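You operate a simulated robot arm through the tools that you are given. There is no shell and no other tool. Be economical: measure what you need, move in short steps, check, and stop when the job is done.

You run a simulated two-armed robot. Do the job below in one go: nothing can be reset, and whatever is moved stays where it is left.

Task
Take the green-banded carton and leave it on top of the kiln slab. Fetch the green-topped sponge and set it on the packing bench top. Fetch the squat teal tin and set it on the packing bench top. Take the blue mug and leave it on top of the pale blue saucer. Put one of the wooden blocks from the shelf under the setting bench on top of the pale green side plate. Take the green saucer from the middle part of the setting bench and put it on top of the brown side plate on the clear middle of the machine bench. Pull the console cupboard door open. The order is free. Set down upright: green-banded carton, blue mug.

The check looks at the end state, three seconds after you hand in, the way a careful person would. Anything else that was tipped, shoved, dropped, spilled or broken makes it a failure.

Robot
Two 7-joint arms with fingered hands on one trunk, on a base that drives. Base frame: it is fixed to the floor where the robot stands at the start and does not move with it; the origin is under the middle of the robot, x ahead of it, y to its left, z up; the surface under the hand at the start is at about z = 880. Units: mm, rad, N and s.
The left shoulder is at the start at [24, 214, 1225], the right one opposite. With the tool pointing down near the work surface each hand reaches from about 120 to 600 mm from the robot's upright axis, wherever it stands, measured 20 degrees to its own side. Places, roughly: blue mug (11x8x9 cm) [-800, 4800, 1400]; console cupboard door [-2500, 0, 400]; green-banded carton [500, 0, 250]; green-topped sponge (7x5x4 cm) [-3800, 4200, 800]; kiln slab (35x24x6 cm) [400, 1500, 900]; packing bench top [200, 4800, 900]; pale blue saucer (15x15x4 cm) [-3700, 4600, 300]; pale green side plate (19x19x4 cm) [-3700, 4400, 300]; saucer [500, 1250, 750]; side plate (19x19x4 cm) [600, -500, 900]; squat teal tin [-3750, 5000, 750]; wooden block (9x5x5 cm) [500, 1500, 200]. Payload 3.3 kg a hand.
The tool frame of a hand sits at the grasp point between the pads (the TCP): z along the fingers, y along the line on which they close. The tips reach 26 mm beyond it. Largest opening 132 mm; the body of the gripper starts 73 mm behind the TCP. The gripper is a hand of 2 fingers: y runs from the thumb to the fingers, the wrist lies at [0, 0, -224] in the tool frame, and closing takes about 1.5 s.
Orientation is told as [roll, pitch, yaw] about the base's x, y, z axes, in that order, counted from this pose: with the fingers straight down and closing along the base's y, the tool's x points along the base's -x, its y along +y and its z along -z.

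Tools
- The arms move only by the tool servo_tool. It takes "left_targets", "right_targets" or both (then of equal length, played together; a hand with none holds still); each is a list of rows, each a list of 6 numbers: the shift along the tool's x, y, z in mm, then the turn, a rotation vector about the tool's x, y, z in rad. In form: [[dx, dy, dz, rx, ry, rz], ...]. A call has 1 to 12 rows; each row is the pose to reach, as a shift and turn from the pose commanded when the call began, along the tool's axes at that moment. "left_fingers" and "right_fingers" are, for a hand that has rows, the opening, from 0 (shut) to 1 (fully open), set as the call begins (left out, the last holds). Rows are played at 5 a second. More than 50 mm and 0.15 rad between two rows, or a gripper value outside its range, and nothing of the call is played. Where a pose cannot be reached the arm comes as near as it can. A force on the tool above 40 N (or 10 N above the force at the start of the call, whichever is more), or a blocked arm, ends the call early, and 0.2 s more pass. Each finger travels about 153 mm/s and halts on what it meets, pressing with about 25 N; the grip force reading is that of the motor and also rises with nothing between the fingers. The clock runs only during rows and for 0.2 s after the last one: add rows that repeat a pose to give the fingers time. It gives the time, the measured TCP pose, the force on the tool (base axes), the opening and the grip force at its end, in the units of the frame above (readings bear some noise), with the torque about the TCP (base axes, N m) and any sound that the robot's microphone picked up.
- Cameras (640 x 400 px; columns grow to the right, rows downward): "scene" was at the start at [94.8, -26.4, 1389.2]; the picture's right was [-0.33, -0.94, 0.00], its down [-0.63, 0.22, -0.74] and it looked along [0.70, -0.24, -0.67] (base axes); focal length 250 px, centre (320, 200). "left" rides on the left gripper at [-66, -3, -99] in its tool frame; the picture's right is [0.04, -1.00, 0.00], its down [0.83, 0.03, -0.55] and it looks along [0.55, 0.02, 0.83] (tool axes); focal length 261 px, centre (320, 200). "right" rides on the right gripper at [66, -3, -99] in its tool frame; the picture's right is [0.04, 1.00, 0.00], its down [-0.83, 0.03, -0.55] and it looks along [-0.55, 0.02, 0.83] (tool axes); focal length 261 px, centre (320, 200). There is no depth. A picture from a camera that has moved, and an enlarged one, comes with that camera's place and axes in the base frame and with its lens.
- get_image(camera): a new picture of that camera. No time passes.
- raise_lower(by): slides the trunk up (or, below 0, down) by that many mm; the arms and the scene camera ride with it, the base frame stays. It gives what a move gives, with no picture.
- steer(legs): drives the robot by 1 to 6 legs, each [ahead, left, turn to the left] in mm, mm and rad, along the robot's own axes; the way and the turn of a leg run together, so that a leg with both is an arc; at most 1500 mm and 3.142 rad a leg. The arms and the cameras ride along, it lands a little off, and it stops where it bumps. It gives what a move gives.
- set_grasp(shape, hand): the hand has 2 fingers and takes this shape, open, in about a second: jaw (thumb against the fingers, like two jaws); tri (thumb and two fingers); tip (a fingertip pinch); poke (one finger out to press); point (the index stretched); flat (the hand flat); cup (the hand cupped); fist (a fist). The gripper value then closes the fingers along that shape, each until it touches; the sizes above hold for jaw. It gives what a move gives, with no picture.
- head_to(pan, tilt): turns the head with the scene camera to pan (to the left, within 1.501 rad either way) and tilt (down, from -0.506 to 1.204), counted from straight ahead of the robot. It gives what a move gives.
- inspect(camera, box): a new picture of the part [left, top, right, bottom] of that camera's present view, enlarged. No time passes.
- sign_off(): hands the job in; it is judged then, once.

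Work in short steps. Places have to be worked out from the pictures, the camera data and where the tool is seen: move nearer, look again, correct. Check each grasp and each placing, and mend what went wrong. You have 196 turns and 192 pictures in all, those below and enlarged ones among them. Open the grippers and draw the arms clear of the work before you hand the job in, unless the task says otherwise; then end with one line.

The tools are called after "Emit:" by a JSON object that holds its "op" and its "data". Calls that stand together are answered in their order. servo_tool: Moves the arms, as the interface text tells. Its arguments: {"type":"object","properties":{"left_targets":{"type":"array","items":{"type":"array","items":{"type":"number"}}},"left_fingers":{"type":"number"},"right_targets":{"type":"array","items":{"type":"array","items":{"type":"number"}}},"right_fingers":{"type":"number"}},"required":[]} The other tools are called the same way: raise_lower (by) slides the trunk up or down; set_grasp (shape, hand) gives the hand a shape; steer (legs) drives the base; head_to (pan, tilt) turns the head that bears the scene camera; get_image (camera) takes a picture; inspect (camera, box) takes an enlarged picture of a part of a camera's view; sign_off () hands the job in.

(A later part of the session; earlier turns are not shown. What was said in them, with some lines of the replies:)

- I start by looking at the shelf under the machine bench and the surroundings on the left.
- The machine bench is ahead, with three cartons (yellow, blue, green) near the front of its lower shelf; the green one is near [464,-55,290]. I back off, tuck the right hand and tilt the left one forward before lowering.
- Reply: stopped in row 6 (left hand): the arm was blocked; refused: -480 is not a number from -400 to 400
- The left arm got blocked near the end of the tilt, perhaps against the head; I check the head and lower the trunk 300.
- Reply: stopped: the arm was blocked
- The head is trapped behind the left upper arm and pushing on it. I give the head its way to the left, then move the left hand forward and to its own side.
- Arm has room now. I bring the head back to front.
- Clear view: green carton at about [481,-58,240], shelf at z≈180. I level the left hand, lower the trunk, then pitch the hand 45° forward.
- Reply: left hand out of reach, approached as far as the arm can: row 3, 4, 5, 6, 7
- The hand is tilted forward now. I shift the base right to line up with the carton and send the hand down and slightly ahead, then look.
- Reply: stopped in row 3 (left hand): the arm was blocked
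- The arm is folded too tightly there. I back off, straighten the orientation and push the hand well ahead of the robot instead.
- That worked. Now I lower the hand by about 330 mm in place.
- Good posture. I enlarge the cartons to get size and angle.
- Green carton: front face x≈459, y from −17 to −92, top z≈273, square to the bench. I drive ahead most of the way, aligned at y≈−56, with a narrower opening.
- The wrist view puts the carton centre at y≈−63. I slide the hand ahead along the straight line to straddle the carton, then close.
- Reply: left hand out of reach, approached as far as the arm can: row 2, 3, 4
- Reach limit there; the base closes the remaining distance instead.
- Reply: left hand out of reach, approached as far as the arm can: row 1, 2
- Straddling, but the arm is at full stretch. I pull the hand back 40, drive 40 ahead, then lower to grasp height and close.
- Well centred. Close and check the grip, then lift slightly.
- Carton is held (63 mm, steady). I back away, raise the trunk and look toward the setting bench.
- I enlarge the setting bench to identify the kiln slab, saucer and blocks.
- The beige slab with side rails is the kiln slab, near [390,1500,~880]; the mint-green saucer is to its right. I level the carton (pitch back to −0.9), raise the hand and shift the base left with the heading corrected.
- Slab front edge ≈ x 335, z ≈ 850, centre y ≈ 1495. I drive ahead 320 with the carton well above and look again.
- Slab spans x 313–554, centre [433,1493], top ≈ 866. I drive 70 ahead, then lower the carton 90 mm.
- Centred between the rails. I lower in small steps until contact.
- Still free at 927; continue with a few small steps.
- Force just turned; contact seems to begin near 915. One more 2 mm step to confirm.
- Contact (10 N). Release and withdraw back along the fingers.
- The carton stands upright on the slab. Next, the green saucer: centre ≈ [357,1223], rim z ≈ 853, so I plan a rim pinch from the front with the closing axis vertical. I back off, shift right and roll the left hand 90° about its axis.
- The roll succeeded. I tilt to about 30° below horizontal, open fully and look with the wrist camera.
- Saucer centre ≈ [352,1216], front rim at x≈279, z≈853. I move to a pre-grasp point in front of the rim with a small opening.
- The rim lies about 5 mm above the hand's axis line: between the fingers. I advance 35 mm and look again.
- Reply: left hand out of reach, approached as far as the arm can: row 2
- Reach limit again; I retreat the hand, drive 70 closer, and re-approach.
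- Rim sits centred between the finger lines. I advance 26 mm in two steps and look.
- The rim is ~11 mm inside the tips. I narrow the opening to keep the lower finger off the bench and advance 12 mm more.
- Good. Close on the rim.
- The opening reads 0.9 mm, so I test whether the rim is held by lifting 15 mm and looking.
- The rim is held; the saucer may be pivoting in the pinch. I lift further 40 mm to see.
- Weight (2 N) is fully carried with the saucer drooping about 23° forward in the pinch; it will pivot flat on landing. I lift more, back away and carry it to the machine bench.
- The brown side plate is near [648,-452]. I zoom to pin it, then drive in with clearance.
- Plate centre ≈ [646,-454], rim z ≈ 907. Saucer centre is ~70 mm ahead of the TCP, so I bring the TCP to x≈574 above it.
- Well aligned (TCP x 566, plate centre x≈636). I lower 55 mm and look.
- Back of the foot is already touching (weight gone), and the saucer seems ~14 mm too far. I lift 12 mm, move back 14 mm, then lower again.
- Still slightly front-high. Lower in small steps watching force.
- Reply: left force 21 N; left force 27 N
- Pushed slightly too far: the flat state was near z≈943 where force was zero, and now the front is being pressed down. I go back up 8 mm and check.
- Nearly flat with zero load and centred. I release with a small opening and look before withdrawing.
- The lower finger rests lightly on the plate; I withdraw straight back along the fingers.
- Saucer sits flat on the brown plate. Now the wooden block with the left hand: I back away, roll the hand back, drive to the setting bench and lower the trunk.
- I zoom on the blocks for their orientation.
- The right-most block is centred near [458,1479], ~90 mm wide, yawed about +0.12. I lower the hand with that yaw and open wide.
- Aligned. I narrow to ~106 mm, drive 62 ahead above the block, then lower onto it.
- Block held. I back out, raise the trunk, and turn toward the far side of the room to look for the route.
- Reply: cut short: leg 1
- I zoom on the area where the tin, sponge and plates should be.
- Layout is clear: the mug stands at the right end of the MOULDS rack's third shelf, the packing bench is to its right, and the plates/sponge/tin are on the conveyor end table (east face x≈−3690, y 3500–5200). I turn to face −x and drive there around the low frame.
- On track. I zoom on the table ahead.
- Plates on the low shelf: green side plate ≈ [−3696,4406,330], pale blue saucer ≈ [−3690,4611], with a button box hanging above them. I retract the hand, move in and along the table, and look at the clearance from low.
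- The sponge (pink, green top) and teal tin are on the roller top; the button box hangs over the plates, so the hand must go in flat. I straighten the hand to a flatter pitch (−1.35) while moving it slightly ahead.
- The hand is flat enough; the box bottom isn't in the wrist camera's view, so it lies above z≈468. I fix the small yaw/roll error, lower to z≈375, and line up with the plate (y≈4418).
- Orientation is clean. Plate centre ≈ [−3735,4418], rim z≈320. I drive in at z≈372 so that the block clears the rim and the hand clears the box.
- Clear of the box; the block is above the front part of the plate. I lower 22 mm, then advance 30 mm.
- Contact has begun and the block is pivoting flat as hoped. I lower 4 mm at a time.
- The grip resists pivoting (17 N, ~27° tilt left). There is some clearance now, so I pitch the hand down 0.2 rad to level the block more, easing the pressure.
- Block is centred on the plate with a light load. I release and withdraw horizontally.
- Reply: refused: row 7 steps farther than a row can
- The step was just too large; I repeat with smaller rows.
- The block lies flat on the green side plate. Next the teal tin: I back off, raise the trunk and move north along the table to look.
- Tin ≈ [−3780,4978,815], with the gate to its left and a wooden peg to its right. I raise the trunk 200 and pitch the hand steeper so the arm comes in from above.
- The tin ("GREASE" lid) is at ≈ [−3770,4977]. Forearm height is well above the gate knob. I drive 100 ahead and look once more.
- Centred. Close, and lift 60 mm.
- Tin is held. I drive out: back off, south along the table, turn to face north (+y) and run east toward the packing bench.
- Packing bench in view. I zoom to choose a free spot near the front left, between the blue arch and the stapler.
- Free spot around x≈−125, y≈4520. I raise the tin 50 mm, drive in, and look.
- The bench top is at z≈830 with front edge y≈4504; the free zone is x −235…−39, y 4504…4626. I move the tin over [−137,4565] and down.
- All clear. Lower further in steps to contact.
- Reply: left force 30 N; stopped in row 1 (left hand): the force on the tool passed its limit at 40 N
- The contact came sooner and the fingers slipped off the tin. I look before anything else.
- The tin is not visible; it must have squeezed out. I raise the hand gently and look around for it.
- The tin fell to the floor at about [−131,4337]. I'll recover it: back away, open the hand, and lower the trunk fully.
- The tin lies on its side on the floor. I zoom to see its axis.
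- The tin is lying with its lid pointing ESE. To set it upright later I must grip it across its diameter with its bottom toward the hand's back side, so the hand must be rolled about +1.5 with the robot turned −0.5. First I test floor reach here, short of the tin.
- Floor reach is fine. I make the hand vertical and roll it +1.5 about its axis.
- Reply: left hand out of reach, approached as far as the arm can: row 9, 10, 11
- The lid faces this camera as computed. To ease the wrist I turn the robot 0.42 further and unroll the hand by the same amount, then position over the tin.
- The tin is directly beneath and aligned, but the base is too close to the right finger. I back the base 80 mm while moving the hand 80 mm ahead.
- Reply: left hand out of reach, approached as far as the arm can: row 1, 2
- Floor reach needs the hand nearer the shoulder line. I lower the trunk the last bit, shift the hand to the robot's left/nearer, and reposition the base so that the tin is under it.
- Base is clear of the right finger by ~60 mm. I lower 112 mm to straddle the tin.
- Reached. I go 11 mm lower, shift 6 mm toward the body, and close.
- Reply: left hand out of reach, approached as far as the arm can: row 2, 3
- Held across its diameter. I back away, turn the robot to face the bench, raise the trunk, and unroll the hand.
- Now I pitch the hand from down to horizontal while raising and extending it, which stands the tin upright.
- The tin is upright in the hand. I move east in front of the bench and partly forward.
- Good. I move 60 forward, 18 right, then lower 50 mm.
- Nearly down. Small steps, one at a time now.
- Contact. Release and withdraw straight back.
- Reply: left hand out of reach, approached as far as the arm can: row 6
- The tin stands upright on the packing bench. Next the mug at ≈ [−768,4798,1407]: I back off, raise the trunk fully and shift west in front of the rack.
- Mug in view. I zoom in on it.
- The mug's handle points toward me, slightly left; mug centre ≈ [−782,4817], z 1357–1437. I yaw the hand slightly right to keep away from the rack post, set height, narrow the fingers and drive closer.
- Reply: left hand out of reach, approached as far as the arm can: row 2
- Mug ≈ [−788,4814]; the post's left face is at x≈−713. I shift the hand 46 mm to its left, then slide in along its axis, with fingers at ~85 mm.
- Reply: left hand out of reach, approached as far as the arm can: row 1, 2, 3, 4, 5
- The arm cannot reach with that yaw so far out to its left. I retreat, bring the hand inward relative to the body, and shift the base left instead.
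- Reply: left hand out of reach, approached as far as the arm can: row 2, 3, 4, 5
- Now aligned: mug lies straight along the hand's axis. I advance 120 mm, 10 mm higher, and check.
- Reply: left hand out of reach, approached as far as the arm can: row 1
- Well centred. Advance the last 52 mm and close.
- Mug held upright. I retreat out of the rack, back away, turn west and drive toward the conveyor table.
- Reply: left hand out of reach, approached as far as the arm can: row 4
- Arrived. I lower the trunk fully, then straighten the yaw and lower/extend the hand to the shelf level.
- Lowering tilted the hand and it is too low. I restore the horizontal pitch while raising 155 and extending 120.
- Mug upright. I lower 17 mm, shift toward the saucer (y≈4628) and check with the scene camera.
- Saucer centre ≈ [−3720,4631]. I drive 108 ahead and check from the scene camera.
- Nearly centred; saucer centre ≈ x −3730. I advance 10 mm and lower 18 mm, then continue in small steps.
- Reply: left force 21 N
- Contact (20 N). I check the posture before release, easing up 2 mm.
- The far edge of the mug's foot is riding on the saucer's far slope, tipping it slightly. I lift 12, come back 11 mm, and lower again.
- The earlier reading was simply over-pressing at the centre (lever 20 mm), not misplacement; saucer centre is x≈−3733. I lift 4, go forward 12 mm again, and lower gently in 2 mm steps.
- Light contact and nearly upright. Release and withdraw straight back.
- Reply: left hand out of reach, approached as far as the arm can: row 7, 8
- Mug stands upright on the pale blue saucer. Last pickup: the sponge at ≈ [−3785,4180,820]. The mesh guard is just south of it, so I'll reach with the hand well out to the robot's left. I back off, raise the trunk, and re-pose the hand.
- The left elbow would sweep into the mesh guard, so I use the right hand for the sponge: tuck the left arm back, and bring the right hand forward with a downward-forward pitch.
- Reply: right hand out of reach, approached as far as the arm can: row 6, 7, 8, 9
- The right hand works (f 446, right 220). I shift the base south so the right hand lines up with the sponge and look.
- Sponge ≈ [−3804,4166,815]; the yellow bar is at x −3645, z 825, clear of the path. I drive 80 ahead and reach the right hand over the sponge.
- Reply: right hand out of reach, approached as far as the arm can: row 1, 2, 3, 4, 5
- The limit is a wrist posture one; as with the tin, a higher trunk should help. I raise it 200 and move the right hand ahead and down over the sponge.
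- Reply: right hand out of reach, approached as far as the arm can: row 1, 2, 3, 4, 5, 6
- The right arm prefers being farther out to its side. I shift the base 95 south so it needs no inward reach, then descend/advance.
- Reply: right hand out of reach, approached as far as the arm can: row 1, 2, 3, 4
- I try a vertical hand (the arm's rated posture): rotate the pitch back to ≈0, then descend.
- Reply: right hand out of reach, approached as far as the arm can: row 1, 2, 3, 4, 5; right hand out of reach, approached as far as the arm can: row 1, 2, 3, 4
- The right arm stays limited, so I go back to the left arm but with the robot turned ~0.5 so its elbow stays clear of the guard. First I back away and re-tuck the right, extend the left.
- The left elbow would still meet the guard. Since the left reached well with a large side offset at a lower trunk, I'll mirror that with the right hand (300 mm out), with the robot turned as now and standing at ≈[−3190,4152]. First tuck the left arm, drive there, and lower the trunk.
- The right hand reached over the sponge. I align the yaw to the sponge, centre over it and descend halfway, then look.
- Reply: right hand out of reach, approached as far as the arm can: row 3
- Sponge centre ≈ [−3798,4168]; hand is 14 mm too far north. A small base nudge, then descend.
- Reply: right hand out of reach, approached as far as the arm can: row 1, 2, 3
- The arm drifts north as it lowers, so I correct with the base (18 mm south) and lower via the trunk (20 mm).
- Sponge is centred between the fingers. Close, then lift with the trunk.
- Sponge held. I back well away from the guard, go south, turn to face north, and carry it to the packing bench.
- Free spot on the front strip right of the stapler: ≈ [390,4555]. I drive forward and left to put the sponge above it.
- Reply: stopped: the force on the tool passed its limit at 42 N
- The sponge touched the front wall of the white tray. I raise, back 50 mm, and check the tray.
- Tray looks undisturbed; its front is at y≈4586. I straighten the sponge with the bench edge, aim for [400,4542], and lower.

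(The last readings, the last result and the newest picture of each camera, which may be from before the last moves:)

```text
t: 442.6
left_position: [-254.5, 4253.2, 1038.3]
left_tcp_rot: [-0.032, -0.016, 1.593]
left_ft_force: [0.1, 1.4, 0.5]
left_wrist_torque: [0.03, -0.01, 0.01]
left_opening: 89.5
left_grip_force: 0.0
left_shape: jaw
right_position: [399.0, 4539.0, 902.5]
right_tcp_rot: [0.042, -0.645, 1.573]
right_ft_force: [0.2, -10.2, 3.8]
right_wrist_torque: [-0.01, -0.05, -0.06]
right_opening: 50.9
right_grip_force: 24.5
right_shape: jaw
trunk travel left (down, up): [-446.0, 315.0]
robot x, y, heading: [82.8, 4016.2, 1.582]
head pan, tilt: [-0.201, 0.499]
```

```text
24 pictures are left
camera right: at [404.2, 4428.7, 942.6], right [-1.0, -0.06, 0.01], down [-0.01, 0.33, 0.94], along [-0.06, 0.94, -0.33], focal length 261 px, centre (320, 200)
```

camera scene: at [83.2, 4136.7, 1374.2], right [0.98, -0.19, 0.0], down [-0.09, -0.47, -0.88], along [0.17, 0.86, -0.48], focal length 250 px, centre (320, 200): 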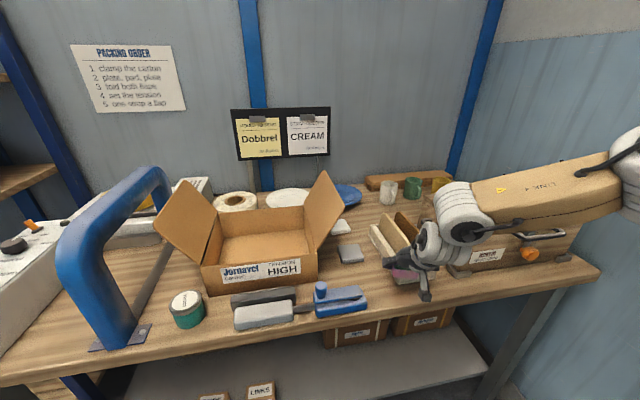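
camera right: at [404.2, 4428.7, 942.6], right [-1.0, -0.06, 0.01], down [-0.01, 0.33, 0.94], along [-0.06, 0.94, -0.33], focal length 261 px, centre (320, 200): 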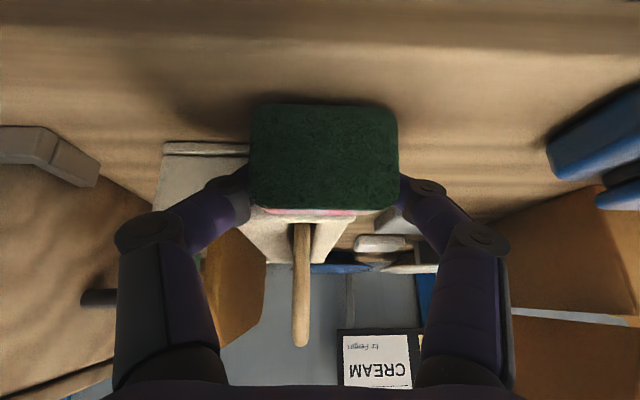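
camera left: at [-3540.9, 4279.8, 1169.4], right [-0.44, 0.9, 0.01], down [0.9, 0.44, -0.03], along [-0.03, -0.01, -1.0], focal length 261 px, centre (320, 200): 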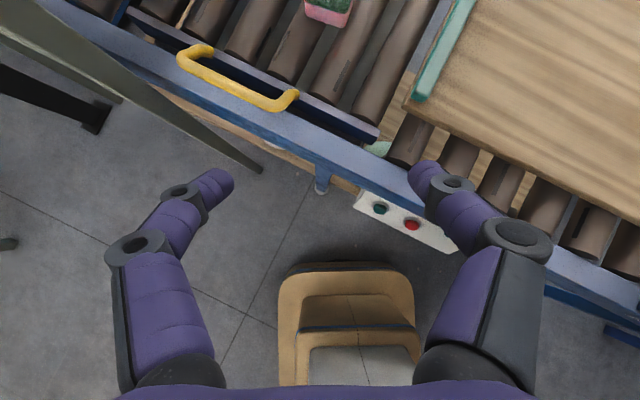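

The sponge's far side touched the tray and it pivoted in the grip (green now faces me). I raise, back 25 mm, and pitch the hand to vertical to bring the green top back up.

Emit:
{"op": "raise_lower", "data": {"by": 70}}

Emit:
{"op": "steer", "data": {"legs": [[-25, 0, 0]]}}

Emit:
{"op": "servo_tool", "data": {"right_targets": [[0, 0, 0, 0, 0.13, 0], [0, 0, 0, 0, 0.26, 0], [0, 0, 0, 0, 0.39, 0], [0, 0, 0, 0, 0.52, 0], [0, 0, 0, 0, 0.64, 0]]}}

Emit:
{"op": "get_image", "data": {"camera": "right"}}

Emit:
{"op": "inspect", "data": {"camera": "scene", "box": [300, 160, 500, 320]}}

```text
t: 443.7
left_position: [-253.6, 4254.3, 1107.7]
left_tcp_rot: [-0.032, -0.015, 1.594]
left_ft_force: [0.1, 1.3, -0.4]
left_wrist_torque: [0.01, -0.01, 0.03]
left_opening: 89.4
left_grip_force: 0.0
left_shape: jaw
right_position: [398.0, 4540.6, 973.1]
right_tcp_rot: [0.04, -0.647, 1.571]
right_ft_force: [-0.4, -0.5, 0.5]
right_wrist_torque: [0.0, -0.01, -0.02]
right_opening: 50.8
right_grip_force: 24.8
right_shape: jaw
trunk travel left (down, up): [-516.0, 245.0]
robot x, y, heading: [80.7, 4019.3, 1.58]
head pan, tilt: [-0.201, 0.499]
```

```text
t: 444.5
left_position: [-253.8, 4227.0, 1109.0]
left_tcp_rot: [-0.033, -0.019, 1.593]
left_ft_force: [0.7, -1.7, 0.1]
left_wrist_torque: [0.03, 0.01, 0.0]
left_opening: 89.6
left_grip_force: 0.0
left_shape: jaw
right_position: [398.8, 4514.5, 973.5]
right_tcp_rot: [0.042, -0.649, 1.571]
right_ft_force: [-0.2, 0.9, 0.2]
right_wrist_torque: [-0.03, 0.01, -0.01]
right_opening: 51.0
right_grip_force: 24.6
right_shape: jaw
trunk travel left (down, up): [-516.0, 245.0]
robot x, y, heading: [84.7, 3987.2, 1.578]
head pan, tilt: [-0.201, 0.499]
```

```text
t: 445.7
left_position: [-253.9, 4227.8, 1108.2]
left_tcp_rot: [-0.033, -0.014, 1.593]
left_ft_force: [-0.5, -0.2, 0.6]
left_wrist_torque: [-0.02, -0.01, 0.0]
left_opening: 89.7
left_grip_force: 0.1
left_shape: jaw
right_position: [422.5, 4457.2, 985.6]
right_tcp_rot: [0.034, -0.013, 1.598]
right_ft_force: [0.4, -0.1, -0.3]
right_wrist_torque: [0.0, -0.01, 0.01]
right_opening: 50.7
right_grip_force: 24.9
right_shape: jaw
right hand out of reach, approached as far as the arm can: row 3, 4, 5
trunk travel left (down, up): [-516.0, 245.0]
robot x, y, heading: [83.7, 3985.7, 1.576]
head pan, tilt: [-0.201, 0.499]
```

```text
23 pictures are left
camera right: at [430.2, 4390.6, 1083.9], right [-1.0, -0.07, 0.04], down [-0.04, 0.83, 0.56], along [-0.07, 0.56, -0.83], focal length 261 px, centre (320, 200)
```

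right: 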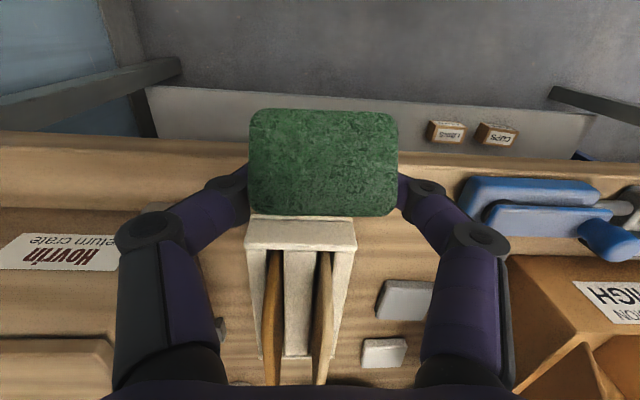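

```text
2.50 times, centred on (400, 240) of scene
camera zoom: at [99.4, 4096.0, 1419.1], right [0.98, -0.19, 0.0], down [-0.09, -0.47, -0.88], along [0.17, 0.86, -0.48], focal length 625 px, centre (120, 100)
```

zoom: 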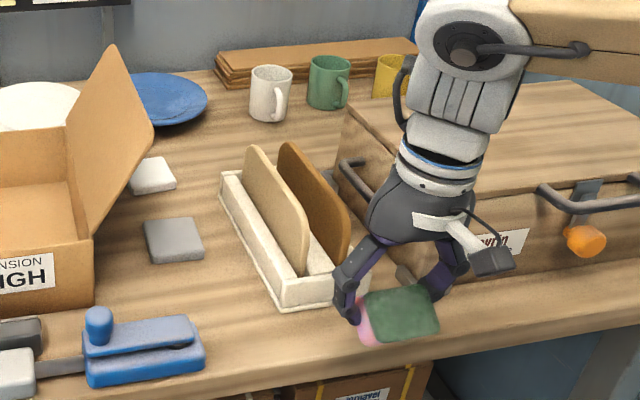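

Hand vertical now; the sponge is tilted ~34° with its near-bottom edge lowest, so it will settle flat, green up, when set down. I go forward 70 mm and lower 62 mm.

Emit:
{"op": "steer", "data": {"legs": [[70, 0, 0]]}}

Emit:
{"op": "raise_lower", "data": {"by": -60}}

Emit:
{"op": "get_image", "data": {"camera": "right"}}

```text
t: 446.8
left_position: [-255.6, 4298.4, 1109.0]
left_tcp_rot: [-0.033, -0.017, 1.594]
left_ft_force: [-0.4, -0.4, -1.0]
left_wrist_torque: [-0.06, 0.01, -0.01]
left_opening: 89.6
left_grip_force: 0.1
left_shape: jaw
right_position: [421.3, 4530.1, 984.2]
right_tcp_rot: [0.035, -0.013, 1.601]
right_ft_force: [-0.6, -0.3, 0.3]
right_wrist_torque: [0.0, -0.01, -0.01]
right_opening: 50.7
right_grip_force: 25.1
right_shape: jaw
trunk travel left (down, up): [-516.0, 245.0]
robot x, y, heading: [87.1, 4057.5, 1.585]
head pan, tilt: [-0.201, 0.499]
```

```text
t: 447.8
left_position: [-254.8, 4296.9, 1047.8]
left_tcp_rot: [-0.034, -0.017, 1.596]
left_ft_force: [-0.7, -0.7, 0.3]
left_wrist_torque: [0.02, -0.05, 0.02]
left_opening: 89.8
left_grip_force: 0.1
left_shape: jaw
right_position: [420.7, 4529.0, 925.4]
right_tcp_rot: [0.035, -0.014, 1.598]
right_ft_force: [-0.4, -0.6, -0.4]
right_wrist_torque: [0.03, 0.0, 0.0]
right_opening: 50.6
right_grip_force: 24.9
right_shape: jaw
trunk travel left (down, up): [-456.0, 305.0]
robot x, y, heading: [78.9, 4062.5, 1.583]
head pan, tilt: [-0.201, 0.499]
```

```text
21 pictures are left
camera right: at [428.4, 4462.1, 1023.9], right [-1.0, -0.07, 0.04], down [-0.04, 0.82, 0.56], along [-0.07, 0.56, -0.82], focal length 261 px, centre (320, 200)
```

right: 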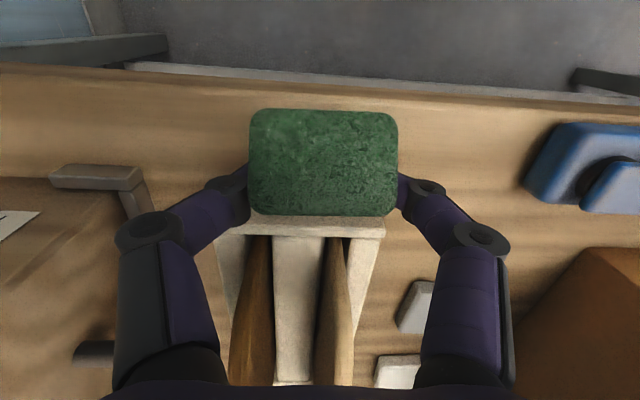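

Emit:
{"op": "servo_tool", "data": {"right_targets": [[0, 0, 5, 0, 0, 0], [0, 0, 10, 0, 0, 0]]}}

Emit:
{"op": "servo_tool", "data": {"right_targets": [[0, 0, 4, 0, 0, 0]]}}

```text
t: 448.4
left_position: [-256.1, 4298.1, 1048.4]
left_tcp_rot: [-0.034, -0.016, 1.596]
left_ft_force: [0.0, -0.7, 0.3]
left_wrist_torque: [0.02, -0.03, 0.02]
left_opening: 89.5
left_grip_force: 0.1
left_shape: jaw
right_position: [420.8, 4529.4, 915.5]
right_tcp_rot: [0.035, -0.011, 1.599]
right_ft_force: [0.3, 0.0, 0.7]
right_wrist_torque: [-0.02, 0.04, 0.04]
right_opening: 50.4
right_grip_force: 25.2
right_shape: jaw
trunk travel left (down, up): [-456.0, 305.0]
robot x, y, heading: [86.3, 4061.8, 1.579]
head pan, tilt: [-0.201, 0.499]
```

```text
t: 448.8
left_position: [-254.9, 4297.5, 1048.7]
left_tcp_rot: [-0.034, -0.017, 1.595]
left_ft_force: [0.2, 0.5, -0.4]
left_wrist_torque: [-0.02, 0.03, 0.0]
left_opening: 89.5
left_grip_force: 0.0
left_shape: jaw
right_position: [420.5, 4528.2, 911.4]
right_tcp_rot: [0.034, -0.012, 1.597]
right_ft_force: [0.4, -0.4, 0.0]
right_wrist_torque: [0.03, 0.01, -0.01]
right_opening: 50.8
right_grip_force: 25.1
right_shape: jaw
trunk travel left (down, up): [-456.0, 305.0]
robot x, y, heading: [84.4, 4063.8, 1.581]
head pan, tilt: [-0.201, 0.499]
```

Still no contact; continue in small steps.

Emit:
{"op": "servo_tool", "data": {"right_targets": [[0, 0, 5, 0, 0, 0]]}}

Emit:
{"op": "servo_tool", "data": {"right_targets": [[0, 0, 5, 0, 0, 0]]}}

Emit:
{"op": "get_image", "data": {"camera": "right"}}

```text
t: 449.1
left_position: [-255.8, 4297.9, 1048.9]
left_tcp_rot: [-0.032, -0.015, 1.596]
left_ft_force: [-0.3, 0.9, 0.0]
left_wrist_torque: [0.0, 0.01, 0.01]
left_opening: 89.6
left_grip_force: 0.0
left_shape: jaw
right_position: [419.3, 4528.7, 906.7]
right_tcp_rot: [0.037, -0.012, 1.599]
right_ft_force: [-0.6, 0.2, -0.2]
right_wrist_torque: [0.02, 0.0, 0.05]
right_opening: 51.0
right_grip_force: 25.4
right_shape: jaw
trunk travel left (down, up): [-456.0, 305.0]
robot x, y, heading: [85.2, 4061.9, 1.582]
head pan, tilt: [-0.201, 0.499]
```

```text
t: 449.6
left_position: [-255.6, 4297.7, 1048.8]
left_tcp_rot: [-0.034, -0.016, 1.595]
left_ft_force: [0.4, 0.3, 0.4]
left_wrist_torque: [0.04, 0.01, 0.0]
left_opening: 89.7
left_grip_force: 0.1
left_shape: jaw
right_position: [420.1, 4527.9, 901.8]
right_tcp_rot: [0.035, -0.015, 1.599]
right_ft_force: [-0.1, -0.5, 0.3]
right_wrist_torque: [0.0, -0.03, 0.01]
right_opening: 50.8
right_grip_force: 24.7
right_shape: jaw
trunk travel left (down, up): [-456.0, 305.0]
robot x, y, heading: [81.7, 4059.5, 1.581]
head pan, tilt: [-0.201, 0.499]
```

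```text
20 pictures are left
camera right: at [427.0, 4461.8, 1000.2], right [-1.0, -0.07, 0.03], down [-0.04, 0.82, 0.57], along [-0.07, 0.56, -0.82], focal length 261 px, centre (320, 200)
```

right: 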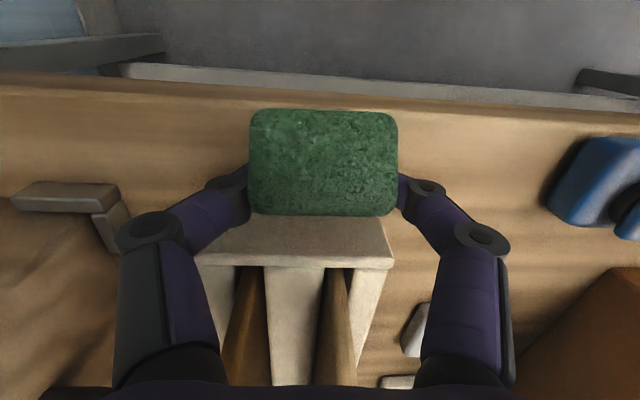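

Emit:
{"op": "servo_tool", "data": {"right_targets": [[0, 0, 5, 0, 0, 0], [0, 0, 9, 0, 0, 0]]}}

Emit:
{"op": "servo_tool", "data": {"right_targets": [[0, 0, 4, 0, 0, 0]]}}

Emit:
{"op": "servo_tool", "data": {"right_targets": [[0, 0, 4, 0, 0, 0]]}}

```text
t: 450.1
left_position: [-256.5, 4299.2, 1047.8]
left_tcp_rot: [-0.036, -0.013, 1.597]
left_ft_force: [-1.5, 0.1, -0.1]
left_wrist_torque: [0.02, 0.01, -0.02]
left_opening: 89.6
left_grip_force: 0.0
left_shape: jaw
right_position: [419.0, 4530.2, 895.5]
right_tcp_rot: [0.036, -0.026, 1.601]
right_ft_force: [0.4, 15.5, 19.7]
right_wrist_torque: [0.16, -0.04, 0.07]
right_opening: 50.7
right_grip_force: 25.0
right_shape: jaw
trunk travel left (down, up): [-456.0, 305.0]
robot x, y, heading: [82.7, 4058.2, 1.586]
head pan, tilt: [-0.201, 0.499]
```

```text
t: 450.6
left_position: [-255.1, 4297.6, 1049.5]
left_tcp_rot: [-0.034, -0.018, 1.595]
left_ft_force: [-0.3, 0.0, 0.2]
left_wrist_torque: [0.02, -0.02, 0.01]
left_opening: 89.6
left_grip_force: 0.1
left_shape: jaw
right_position: [421.2, 4523.3, 888.2]
right_tcp_rot: [0.035, -0.013, 1.599]
right_ft_force: [1.3, -0.2, 2.8]
right_wrist_torque: [-0.13, -0.07, 0.02]
right_opening: 51.0
right_grip_force: 24.4
right_shape: jaw
right hand out of reach, approached as far as the arm can: row 1
trunk travel left (down, up): [-456.0, 305.0]
robot x, y, heading: [80.1, 4061.3, 1.581]
head pan, tilt: [-0.201, 0.499]
```

```text
t: 450.9
left_position: [-256.3, 4297.3, 1049.1]
left_tcp_rot: [-0.032, -0.018, 1.594]
left_ft_force: [-0.6, -0.6, 0.4]
left_wrist_torque: [0.0, -0.01, -0.02]
left_opening: 89.6
left_grip_force: 0.0
left_shape: jaw
right_position: [421.4, 4524.3, 887.3]
right_tcp_rot: [0.034, -0.015, 1.599]
right_ft_force: [2.0, 0.3, 8.3]
right_wrist_torque: [-0.12, -0.23, 0.01]
right_opening: 51.1
right_grip_force: 25.7
right_shape: jaw
trunk travel left (down, up): [-456.0, 305.0]
robot x, y, heading: [83.1, 4063.5, 1.58]
head pan, tilt: [-0.201, 0.499]
```

Contact is established and it pivoted some. I release, raise, and check.

Emit:
{"op": "servo_tool", "data": {"right_targets": [[0, 0, 0, 0, 0, 0], [0, 0, 0, 0, 0, 0], [0, 0, 0, 0, 0, 0], [0, 0, -35, 0, 0, 0], [0, 0, -70, 0, 0, 0]], "right_fingers": 0.7}}

Emit:
{"op": "raise_lower", "data": {"by": 60}}

Emit:
{"op": "get_image", "data": {"camera": "right"}}

```text
t: 452.1
left_position: [-254.7, 4298.2, 1049.6]
left_tcp_rot: [-0.033, -0.015, 1.595]
left_ft_force: [0.0, -0.6, 0.1]
left_wrist_torque: [0.02, -0.01, 0.04]
left_opening: 89.4
left_grip_force: 0.0
left_shape: jaw
right_position: [421.7, 4526.6, 958.1]
right_tcp_rot: [0.034, -0.012, 1.597]
right_ft_force: [0.4, 0.7, 1.1]
right_wrist_torque: [0.0, 0.0, -0.03]
right_opening: 92.1
right_grip_force: 0.0
right_shape: jaw
trunk travel left (down, up): [-456.0, 305.0]
robot x, y, heading: [82.4, 4062.6, 1.582]
head pan, tilt: [-0.201, 0.499]
```

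```text
t: 453.1
left_position: [-255.6, 4298.1, 1108.1]
left_tcp_rot: [-0.034, -0.014, 1.594]
left_ft_force: [-0.5, 0.6, -0.6]
left_wrist_torque: [-0.02, 0.02, -0.02]
left_opening: 89.6
left_grip_force: 0.0
left_shape: jaw
right_position: [424.3, 4524.3, 1015.4]
right_tcp_rot: [0.035, -0.012, 1.598]
right_ft_force: [-0.6, 0.1, -0.9]
right_wrist_torque: [0.06, 0.01, 0.02]
right_opening: 92.3
right_grip_force: 0.0
right_shape: jaw
trunk travel left (down, up): [-516.0, 245.0]
robot x, y, heading: [77.2, 4058.3, 1.581]
head pan, tilt: [-0.201, 0.499]
```

```text
19 pictures are left
camera right: at [431.2, 4458.6, 1113.7], right [-1.0, -0.07, 0.03], down [-0.04, 0.83, 0.56], along [-0.07, 0.56, -0.83], focal length 261 px, centre (320, 200)
```

right: 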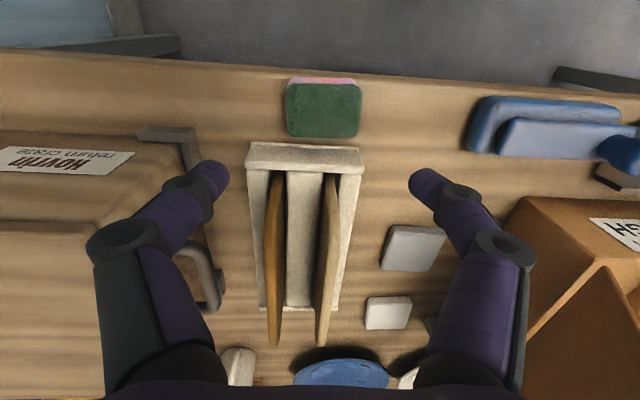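

The sponge lies flat, green up, on the packing bench. Last: the cupboard door near [−2500,0,400]. I drive back south along x≈−1200 and turn to face west.

Emit:
{"op": "steer", "data": {"legs": [[-300, 0, 0], [0, 1280, 0], [-1500, 0, 0], [-1500, 0, 0], [-500, 0, 0], [0, 0, 1.56]]}}

Emit:
{"op": "head_to", "data": {"pan": 0, "tilt": 0.4}}

Emit:
{"op": "get_image", "data": {"camera": "scene"}}

```text
t: 481.5
left_position: [-1484.6, -75.8, 1109.5]
left_tcp_rot: [-0.034, -0.016, 3.108]
left_ft_force: [0.2, 0.1, -0.1]
left_wrist_torque: [0.02, 0.03, 0.02]
left_opening: 89.6
left_grip_force: 0.2
left_shape: jaw
right_position: [-1669.8, 615.8, 1014.8]
right_tcp_rot: [0.037, -0.012, 3.112]
right_ft_force: [-0.3, 1.2, -0.1]
right_wrist_torque: [0.01, 0.03, -0.02]
right_opening: 92.2
right_grip_force: 0.0
right_shape: jaw
trunk travel left (down, up): [-516.0, 245.0]
robot x, y, heading: [-1229.5, 247.8, 3.1]
head pan, tilt: [-0.201, 0.499]
```

```text
t: 482.2
left_position: [-1483.3, -75.3, 1109.6]
left_tcp_rot: [-0.034, -0.015, 3.109]
left_ft_force: [-0.2, -0.2, 0.2]
left_wrist_torque: [-0.01, -0.04, -0.02]
left_opening: 89.4
left_grip_force: 0.1
left_shape: jaw
right_position: [-1671.1, 615.8, 1015.4]
right_tcp_rot: [0.035, -0.012, 3.113]
right_ft_force: [-0.4, -0.7, 0.6]
right_wrist_torque: [0.01, 0.03, 0.01]
right_opening: 92.4
right_grip_force: 0.0
right_shape: jaw
trunk travel left (down, up): [-516.0, 245.0]
robot x, y, heading: [-1225.6, 247.3, 3.097]
head pan, tilt: [0.0, 0.4]
```

```text
18 pictures are left
camera scene: at [-1335.8, 253.6, 1428.2], right [0.05, 1.0, 0.0], down [0.39, -0.02, -0.92], along [-0.92, 0.04, -0.39], focal length 250 px, centre (320, 200)
```

scene: 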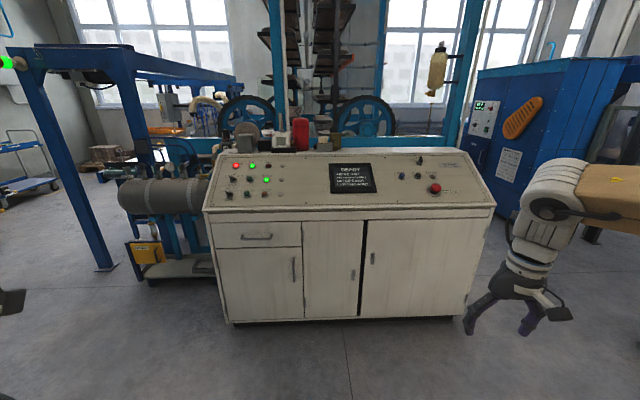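

The console faces us with several door panels. I zoom in on them.

Emit:
{"op": "inspect", "data": {"camera": "scene", "box": [200, 200, 500, 330]}}

```text
2.13 times, centred on (350, 265) of scene
camera zoom: at [-1335.8, 253.6, 1428.2], right [0.05, 1.0, 0.0], down [0.39, -0.02, -0.92], along [-0.92, 0.04, -0.39], focal length 533 px, centre (256, 61)
```

zoom: 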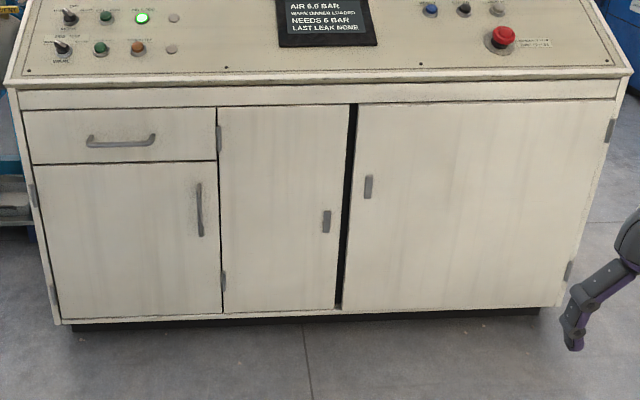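

The left door (bar handle, hinged on its left) matches the given place [−2500,0,400]; its handle bar is at ≈ [−2515,150,485]. I lower the trunk, bring the left hand horizontal and approach.

Emit:
{"op": "raise_lower", "data": {"by": -395}}

Emit:
{"op": "servo_tool", "data": {"left_targets": [[-21, -18, 15, 0, -0.131, 0], [-42, -37, 30, 0, -0.262, 0], [-62, -55, 45, 0, -0.393, 0], [-83, -73, 60, 0, -0.524, 0], [-104, -92, 75, 0, -0.654, 0], [-125, -110, 90, 0, -0.785, 0], [-146, -128, 105, 0, -0.916, 0], [-167, -147, 120, 0, -1.047, 0], [-187, -165, 135, 0, -1.178, 0], [-208, -183, 150, 0, -1.309, 0], [-229, -200, 160, 0, -1.44, 0], [-250, -220, 170, 0, -1.55, 0]], "left_fingers": 0.55}}

Emit:
{"op": "steer", "data": {"legs": [[450, 0, 0.045]]}}

Emit:
{"op": "get_image", "data": {"camera": "left"}}

```text
t: 486.0
left_position: [-1496.5, -74.5, 672.2]
left_tcp_rot: [-0.032, 0.184, 3.107]
left_ft_force: [-0.2, 0.0, 0.1]
left_wrist_torque: [0.01, 0.04, 0.0]
left_opening: 89.3
left_grip_force: 0.2
left_shape: jaw
right_position: [-1670.8, 615.8, 620.4]
right_tcp_rot: [0.036, -0.014, 3.112]
right_ft_force: [-1.2, 0.1, -0.6]
right_wrist_torque: [0.06, 0.02, 0.0]
right_opening: 92.2
right_grip_force: 0.2
right_shape: jaw
trunk travel left (down, up): [-121.0, 640.0]
robot x, y, heading: [-1227.3, 243.5, 3.1]
head pan, tilt: [0.0, 0.4]
```

```text
t: 488.6
left_position: [-1705.9, 163.0, 467.9]
left_tcp_rot: [-0.14, -1.355, -3.034]
left_ft_force: [-1.2, 0.8, 1.8]
left_wrist_torque: [0.02, -0.16, 0.05]
left_opening: 72.5
left_grip_force: 0.1
left_shape: jaw
left hand out of reach, approached as far as the arm can: row 1, 2, 3, 4, 5, 6, 7, 8, 9, 10, 11
right_position: [-1671.7, 615.7, 620.9]
right_tcp_rot: [0.034, -0.014, 3.113]
right_ft_force: [-0.1, -0.1, 0.8]
right_wrist_torque: [-0.01, 0.0, 0.0]
right_opening: 92.0
right_grip_force: 0.2
right_shape: jaw
trunk travel left (down, up): [-121.0, 640.0]
robot x, y, heading: [-1224.9, 249.9, 3.091]
head pan, tilt: [0.0, 0.4]
```

```text
t: 491.4
left_position: [-2175.9, 151.7, 470.9]
left_tcp_rot: [-0.149, -1.365, -2.979]
left_ft_force: [-0.2, -0.5, 0.3]
left_wrist_torque: [-0.01, 0.0, 0.01]
left_opening: 72.6
left_grip_force: 0.1
left_shape: jaw
right_position: [-2160.9, 606.6, 621.4]
right_tcp_rot: [0.036, -0.012, -3.128]
right_ft_force: [-0.5, -0.3, -0.7]
right_wrist_torque: [0.02, 0.0, 0.01]
right_opening: 92.3
right_grip_force: 0.0
right_shape: jaw
trunk travel left (down, up): [-121.0, 640.0]
robot x, y, heading: [-1698.5, 261.3, 3.141]
head pan, tilt: [0.0, 0.4]
```

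```text
16 pictures are left
camera left: at [-2092.0, 152.7, 555.3], right [-0.01, 1.0, -0.01], down [0.71, 0.0, -0.7], along [-0.7, -0.01, -0.71], focal length 261 px, centre (320, 200)
```

left: 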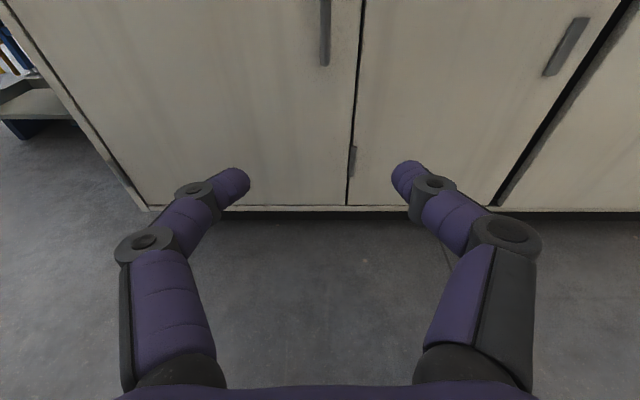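

Handle bar bottom seen at y≈155, in line with the hand. I retract the right hand and drive 295 closer.

Emit:
{"op": "servo_tool", "data": {"right_targets": [[40, 0, 0, 0, 0, 0], [80, 0, 0, 0, 0, 0], [120, 0, 0, 0, 0, 0], [160, 0, 0, 0, 0, 0], [200, 0, 0, 0, 0, 0]]}}

Emit:
{"op": "steer", "data": {"legs": [[285, -2, 0]]}}

Emit:
{"op": "get_image", "data": {"camera": "left"}}

```text
t: 492.6
left_position: [-2175.8, 151.8, 471.8]
left_tcp_rot: [-0.148, -1.365, -2.98]
left_ft_force: [-0.1, 0.0, -0.3]
left_wrist_torque: [0.03, 0.02, 0.03]
left_opening: 72.6
left_grip_force: 0.1
left_shape: jaw
right_position: [-2000.7, 607.5, 618.9]
right_tcp_rot: [0.034, -0.012, -3.127]
right_ft_force: [0.3, 0.3, 0.6]
right_wrist_torque: [-0.02, -0.01, -0.03]
right_opening: 92.4
right_grip_force: 0.1
right_shape: jaw
right hand out of reach, approached as far as the arm can: row 5
trunk travel left (down, up): [-121.0, 640.0]
robot x, y, heading: [-1700.6, 258.7, 3.139]
head pan, tilt: [0.0, 0.4]
```

```text
t: 494.6
left_position: [-2459.7, 153.6, 471.2]
left_tcp_rot: [-0.147, -1.364, -2.975]
left_ft_force: [0.0, -0.7, -0.2]
left_wrist_torque: [-0.01, 0.0, 0.01]
left_opening: 72.7
left_grip_force: 0.1
left_shape: jaw
right_position: [-2286.9, 608.7, 618.6]
right_tcp_rot: [0.034, -0.013, -3.124]
right_ft_force: [-0.4, -0.5, 0.5]
right_wrist_torque: [0.0, 0.01, 0.0]
right_opening: 92.2
right_grip_force: 0.0
right_shape: jaw
trunk travel left (down, up): [-121.0, 640.0]
robot x, y, heading: [-1984.0, 260.8, -3.143]
head pan, tilt: [0.0, 0.4]
```

```text
15 pictures are left
camera left: at [-2376.5, 153.6, 555.3], right [-0.01, 1.0, -0.01], down [0.71, 0.0, -0.7], along [-0.7, -0.01, -0.71], focal length 261 px, centre (320, 200)
```

left: 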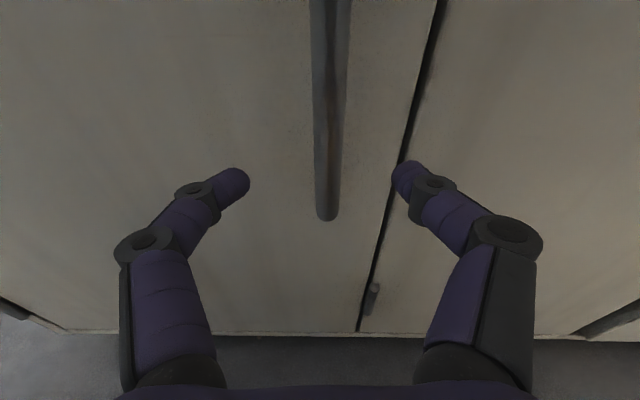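

Handle centred between the fingers. I advance 42 mm and close.

Emit:
{"op": "steer", "data": {"legs": [[42, 0, 0]]}}

Emit:
{"op": "servo_tool", "data": {"left_targets": [[0, 0, 0, 0, 0, 0], [0, 0, 0, 0, 0, 0], [0, 0, 0, 0, 0, 0], [0, 0, 0, 0, 0, 0]], "left_fingers": 0}}

Emit:
{"op": "get_image", "data": {"camera": "left"}}

```text
t: 495.6
left_position: [-2493.3, 155.0, 468.2]
left_tcp_rot: [-0.152, -1.358, -2.981]
left_ft_force: [5.0, -1.7, 1.0]
left_wrist_torque: [0.04, 0.01, -0.16]
left_opening: 70.9
left_grip_force: 0.1
left_shape: jaw
right_position: [-2326.5, 608.5, 619.2]
right_tcp_rot: [0.034, -0.014, -3.121]
right_ft_force: [-0.1, 0.7, 0.1]
right_wrist_torque: [0.03, 0.01, 0.01]
right_opening: 92.4
right_grip_force: 0.0
right_shape: jaw
trunk travel left (down, up): [-121.0, 640.0]
robot x, y, heading: [-2028.6, 257.1, -3.135]
head pan, tilt: [0.0, 0.4]
stopped in leg 1: the force on the tool passed its limit at 50 N (the readings are from after the stop); the commanded pose is now the measured one
```

```text
t: 496.6
left_position: [-2494.3, 155.6, 468.1]
left_tcp_rot: [-0.152, -1.357, -2.981]
left_ft_force: [0.5, -0.4, -0.3]
left_wrist_torque: [0.01, -0.02, -0.02]
left_opening: 4.7
left_grip_force: 25.1
left_shape: jaw
right_position: [-2327.0, 608.8, 618.5]
right_tcp_rot: [0.036, -0.012, -3.123]
right_ft_force: [-0.1, -0.1, -0.3]
right_wrist_torque: [-0.01, 0.01, -0.01]
right_opening: 92.3
right_grip_force: 0.1
right_shape: jaw
trunk travel left (down, up): [-121.0, 640.0]
robot x, y, heading: [-2022.8, 260.2, -3.135]
head pan, tilt: [0.0, 0.4]
```

```text
14 pictures are left
camera left: at [-2412.0, 155.1, 553.9], right [0.0, 1.0, -0.01], down [0.72, 0.0, -0.7], along [-0.7, -0.01, -0.72], focal length 261 px, centre (320, 200)
```

left: 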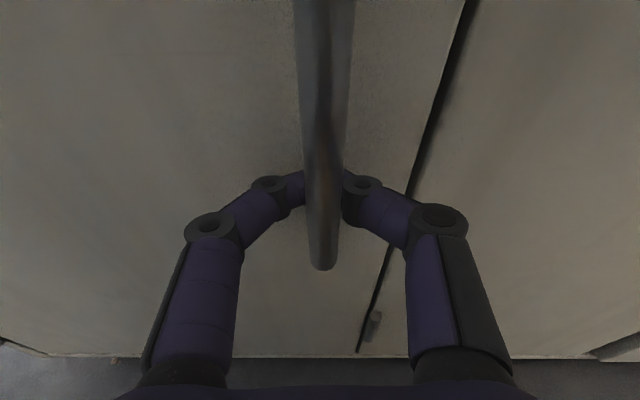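

The bar is held. I pull by orbiting the base about the hinge (≈[−2520,−316]) in small arcs, so the hand follows the door.

Emit:
{"op": "steer", "data": {"legs": [[-86, 75, -0.15], [-86, 75, -0.15]]}}

Emit:
{"op": "get_image", "data": {"camera": "left"}}

```text
t: 498.6
left_position: [-2352.7, 122.8, 468.2]
left_tcp_rot: [-0.151, -1.358, 3.002]
left_ft_force: [0.1, 0.0, -0.4]
left_wrist_torque: [0.01, 0.04, 0.0]
left_opening: 3.2
left_grip_force: 25.4
left_shape: jaw
right_position: [-2057.5, 507.2, 618.0]
right_tcp_rot: [0.036, -0.013, 2.86]
right_ft_force: [0.2, -0.2, 0.5]
right_wrist_torque: [-0.02, 0.01, 0.01]
right_opening: 92.2
right_grip_force: 0.0
right_shape: jaw
trunk travel left (down, up): [-121.0, 640.0]
robot x, y, heading: [-1874.3, 82.6, 2.843]
head pan, tilt: [0.0, 0.4]
```

```text
13 pictures are left
camera left: at [-2273.5, 98.1, 553.9], right [0.29, 0.96, -0.01], down [0.68, -0.21, -0.7], along [-0.67, 0.2, -0.72], focal length 261 px, centre (320, 200)
```

left: 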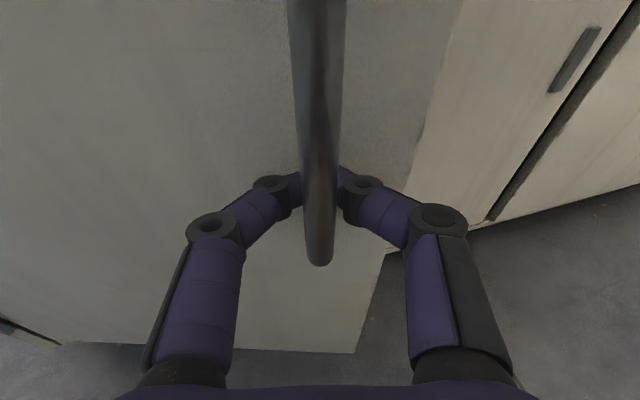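

The door is swinging open without resistance. I continue the orbit another 0.8 rad.

Emit:
{"op": "steer", "data": {"legs": [[-115, 100, -0.2], [-115, 100, -0.2], [-115, 100, -0.2], [-115, 100, -0.2]]}}

Emit:
{"op": "get_image", "data": {"camera": "left"}}

```text
t: 502.8
left_position: [-2109.6, -97.5, 467.9]
left_tcp_rot: [-0.119, -1.364, 2.266]
left_ft_force: [-17.0, -6.5, 2.3]
left_wrist_torque: [-0.07, 0.07, -0.15]
left_opening: 5.2
left_grip_force: 25.2
left_shape: jaw
right_position: [-1629.8, 0.1, 619.6]
right_tcp_rot: [0.037, -0.011, 2.147]
right_ft_force: [-0.5, -0.2, -0.6]
right_wrist_torque: [0.0, 0.01, 0.0]
right_opening: 92.1
right_grip_force: 0.0
right_shape: jaw
trunk travel left (down, up): [-121.0, 640.0]
robot x, y, heading: [-1762.5, -443.5, 2.133]
head pan, tilt: [0.0, 0.4]
stopped in leg 4: the force on the tool passed its limit at 41 N (the readings are from after the stop); the commanded pose is now the measured one
```

```text
12 pictures are left
camera left: at [-2063.0, -167.9, 553.1], right [0.84, 0.54, -0.02], down [0.38, -0.61, -0.7], along [-0.39, 0.59, -0.71], focal length 261 px, centre (320, 200)
```

left: 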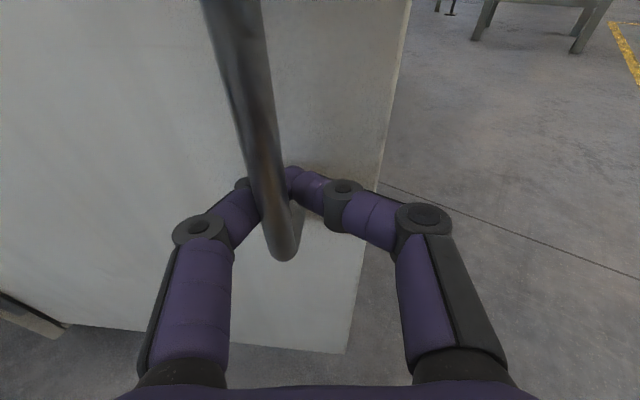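

The door stands about 1 rad open. I release the bar and withdraw straight back.

Emit:
{"op": "servo_tool", "data": {"left_targets": [[0, 0, 0, 0, 0, 0], [0, 0, 0, 0, 0, 0], [0, 0, 0, 0, 0, 0], [0, 0, -25, 0, 0, 0], [0, 0, -50, 0, 0, 0]], "left_fingers": 0.6}}

Emit:
{"op": "steer", "data": {"legs": [[-300, 0, 0]]}}

Emit:
{"op": "head_to", "data": {"pan": 0.3, "tilt": 0.5}}

Emit:
{"op": "get_image", "data": {"camera": "scene"}}

```text
t: 503.9
left_position: [-2086.1, -127.0, 476.0]
left_tcp_rot: [-0.119, -1.361, 2.259]
left_ft_force: [-0.4, -0.6, 0.2]
left_wrist_torque: [-0.01, 0.0, 0.01]
left_opening: 78.8
left_grip_force: 0.1
left_shape: jaw
left hand out of reach, approached as far as the arm can: row 5
right_position: [-1628.1, 0.4, 619.1]
right_tcp_rot: [0.035, -0.013, 2.146]
right_ft_force: [0.1, -0.4, -0.4]
right_wrist_torque: [0.01, 0.02, 0.03]
right_opening: 92.1
right_grip_force: 0.1
right_shape: jaw
trunk travel left (down, up): [-121.0, 640.0]
robot x, y, heading: [-1760.8, -440.0, 2.128]
head pan, tilt: [0.0, 0.4]
```

```text
t: 506.0
left_position: [-1931.7, -382.6, 476.6]
left_tcp_rot: [-0.128, -1.359, 2.281]
left_ft_force: [1.2, 0.5, 0.2]
left_wrist_torque: [0.0, -0.02, 0.0]
left_opening: 79.0
left_grip_force: 0.0
left_shape: jaw
right_position: [-1474.5, -249.2, 619.3]
right_tcp_rot: [0.035, -0.012, 2.158]
right_ft_force: [0.0, 0.6, -0.3]
right_wrist_torque: [0.0, 0.01, -0.01]
right_opening: 92.5
right_grip_force: 0.0
right_shape: jaw
trunk travel left (down, up): [-121.0, 640.0]
robot x, y, heading: [-1607.4, -689.3, 2.141]
head pan, tilt: [0.0, 0.4]
```

```text
t: 506.8
left_position: [-1929.8, -382.1, 476.7]
left_tcp_rot: [-0.13, -1.36, 2.281]
left_ft_force: [-0.4, 0.4, 0.0]
left_wrist_torque: [-0.01, 0.01, 0.02]
left_opening: 79.0
left_grip_force: 0.1
left_shape: jaw
right_position: [-1473.9, -249.1, 619.0]
right_tcp_rot: [0.036, -0.013, 2.156]
right_ft_force: [-0.5, 1.0, -0.1]
right_wrist_torque: [0.02, -0.03, -0.03]
right_opening: 92.0
right_grip_force: 0.0
right_shape: jaw
trunk travel left (down, up): [-121.0, 640.0]
robot x, y, heading: [-1606.0, -690.3, 2.138]
head pan, tilt: [0.3, 0.499]
```

```text
11 pictures are left
camera scene: at [-1726.9, -550.3, 1017.6], right [0.65, 0.76, 0.0], down [0.37, -0.31, -0.88], along [-0.67, 0.57, -0.48], focal length 250 px, centre (320, 200)
```

scene: 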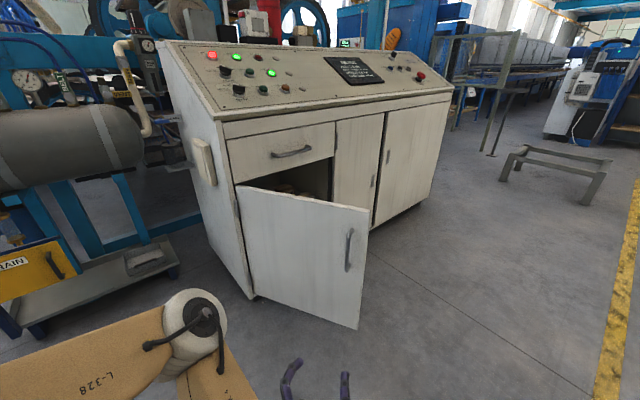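

The cupboard door stands open, and both hands are empty, open and clear of the work. All seven jobs were checked as they were set down, so I hand in.

Emit:
{"op": "sign_off", "data": {}}

```text
The job is handed in.
```

All seven parts are done and I've handed in. Along the way I dropped the tin on the floor while setting it down. I picked it up and stood it on the packing bench, and it looked undamaged. The sponge also pressed hard against a white tray on that bench; the tray looked undisturbed afterwards.
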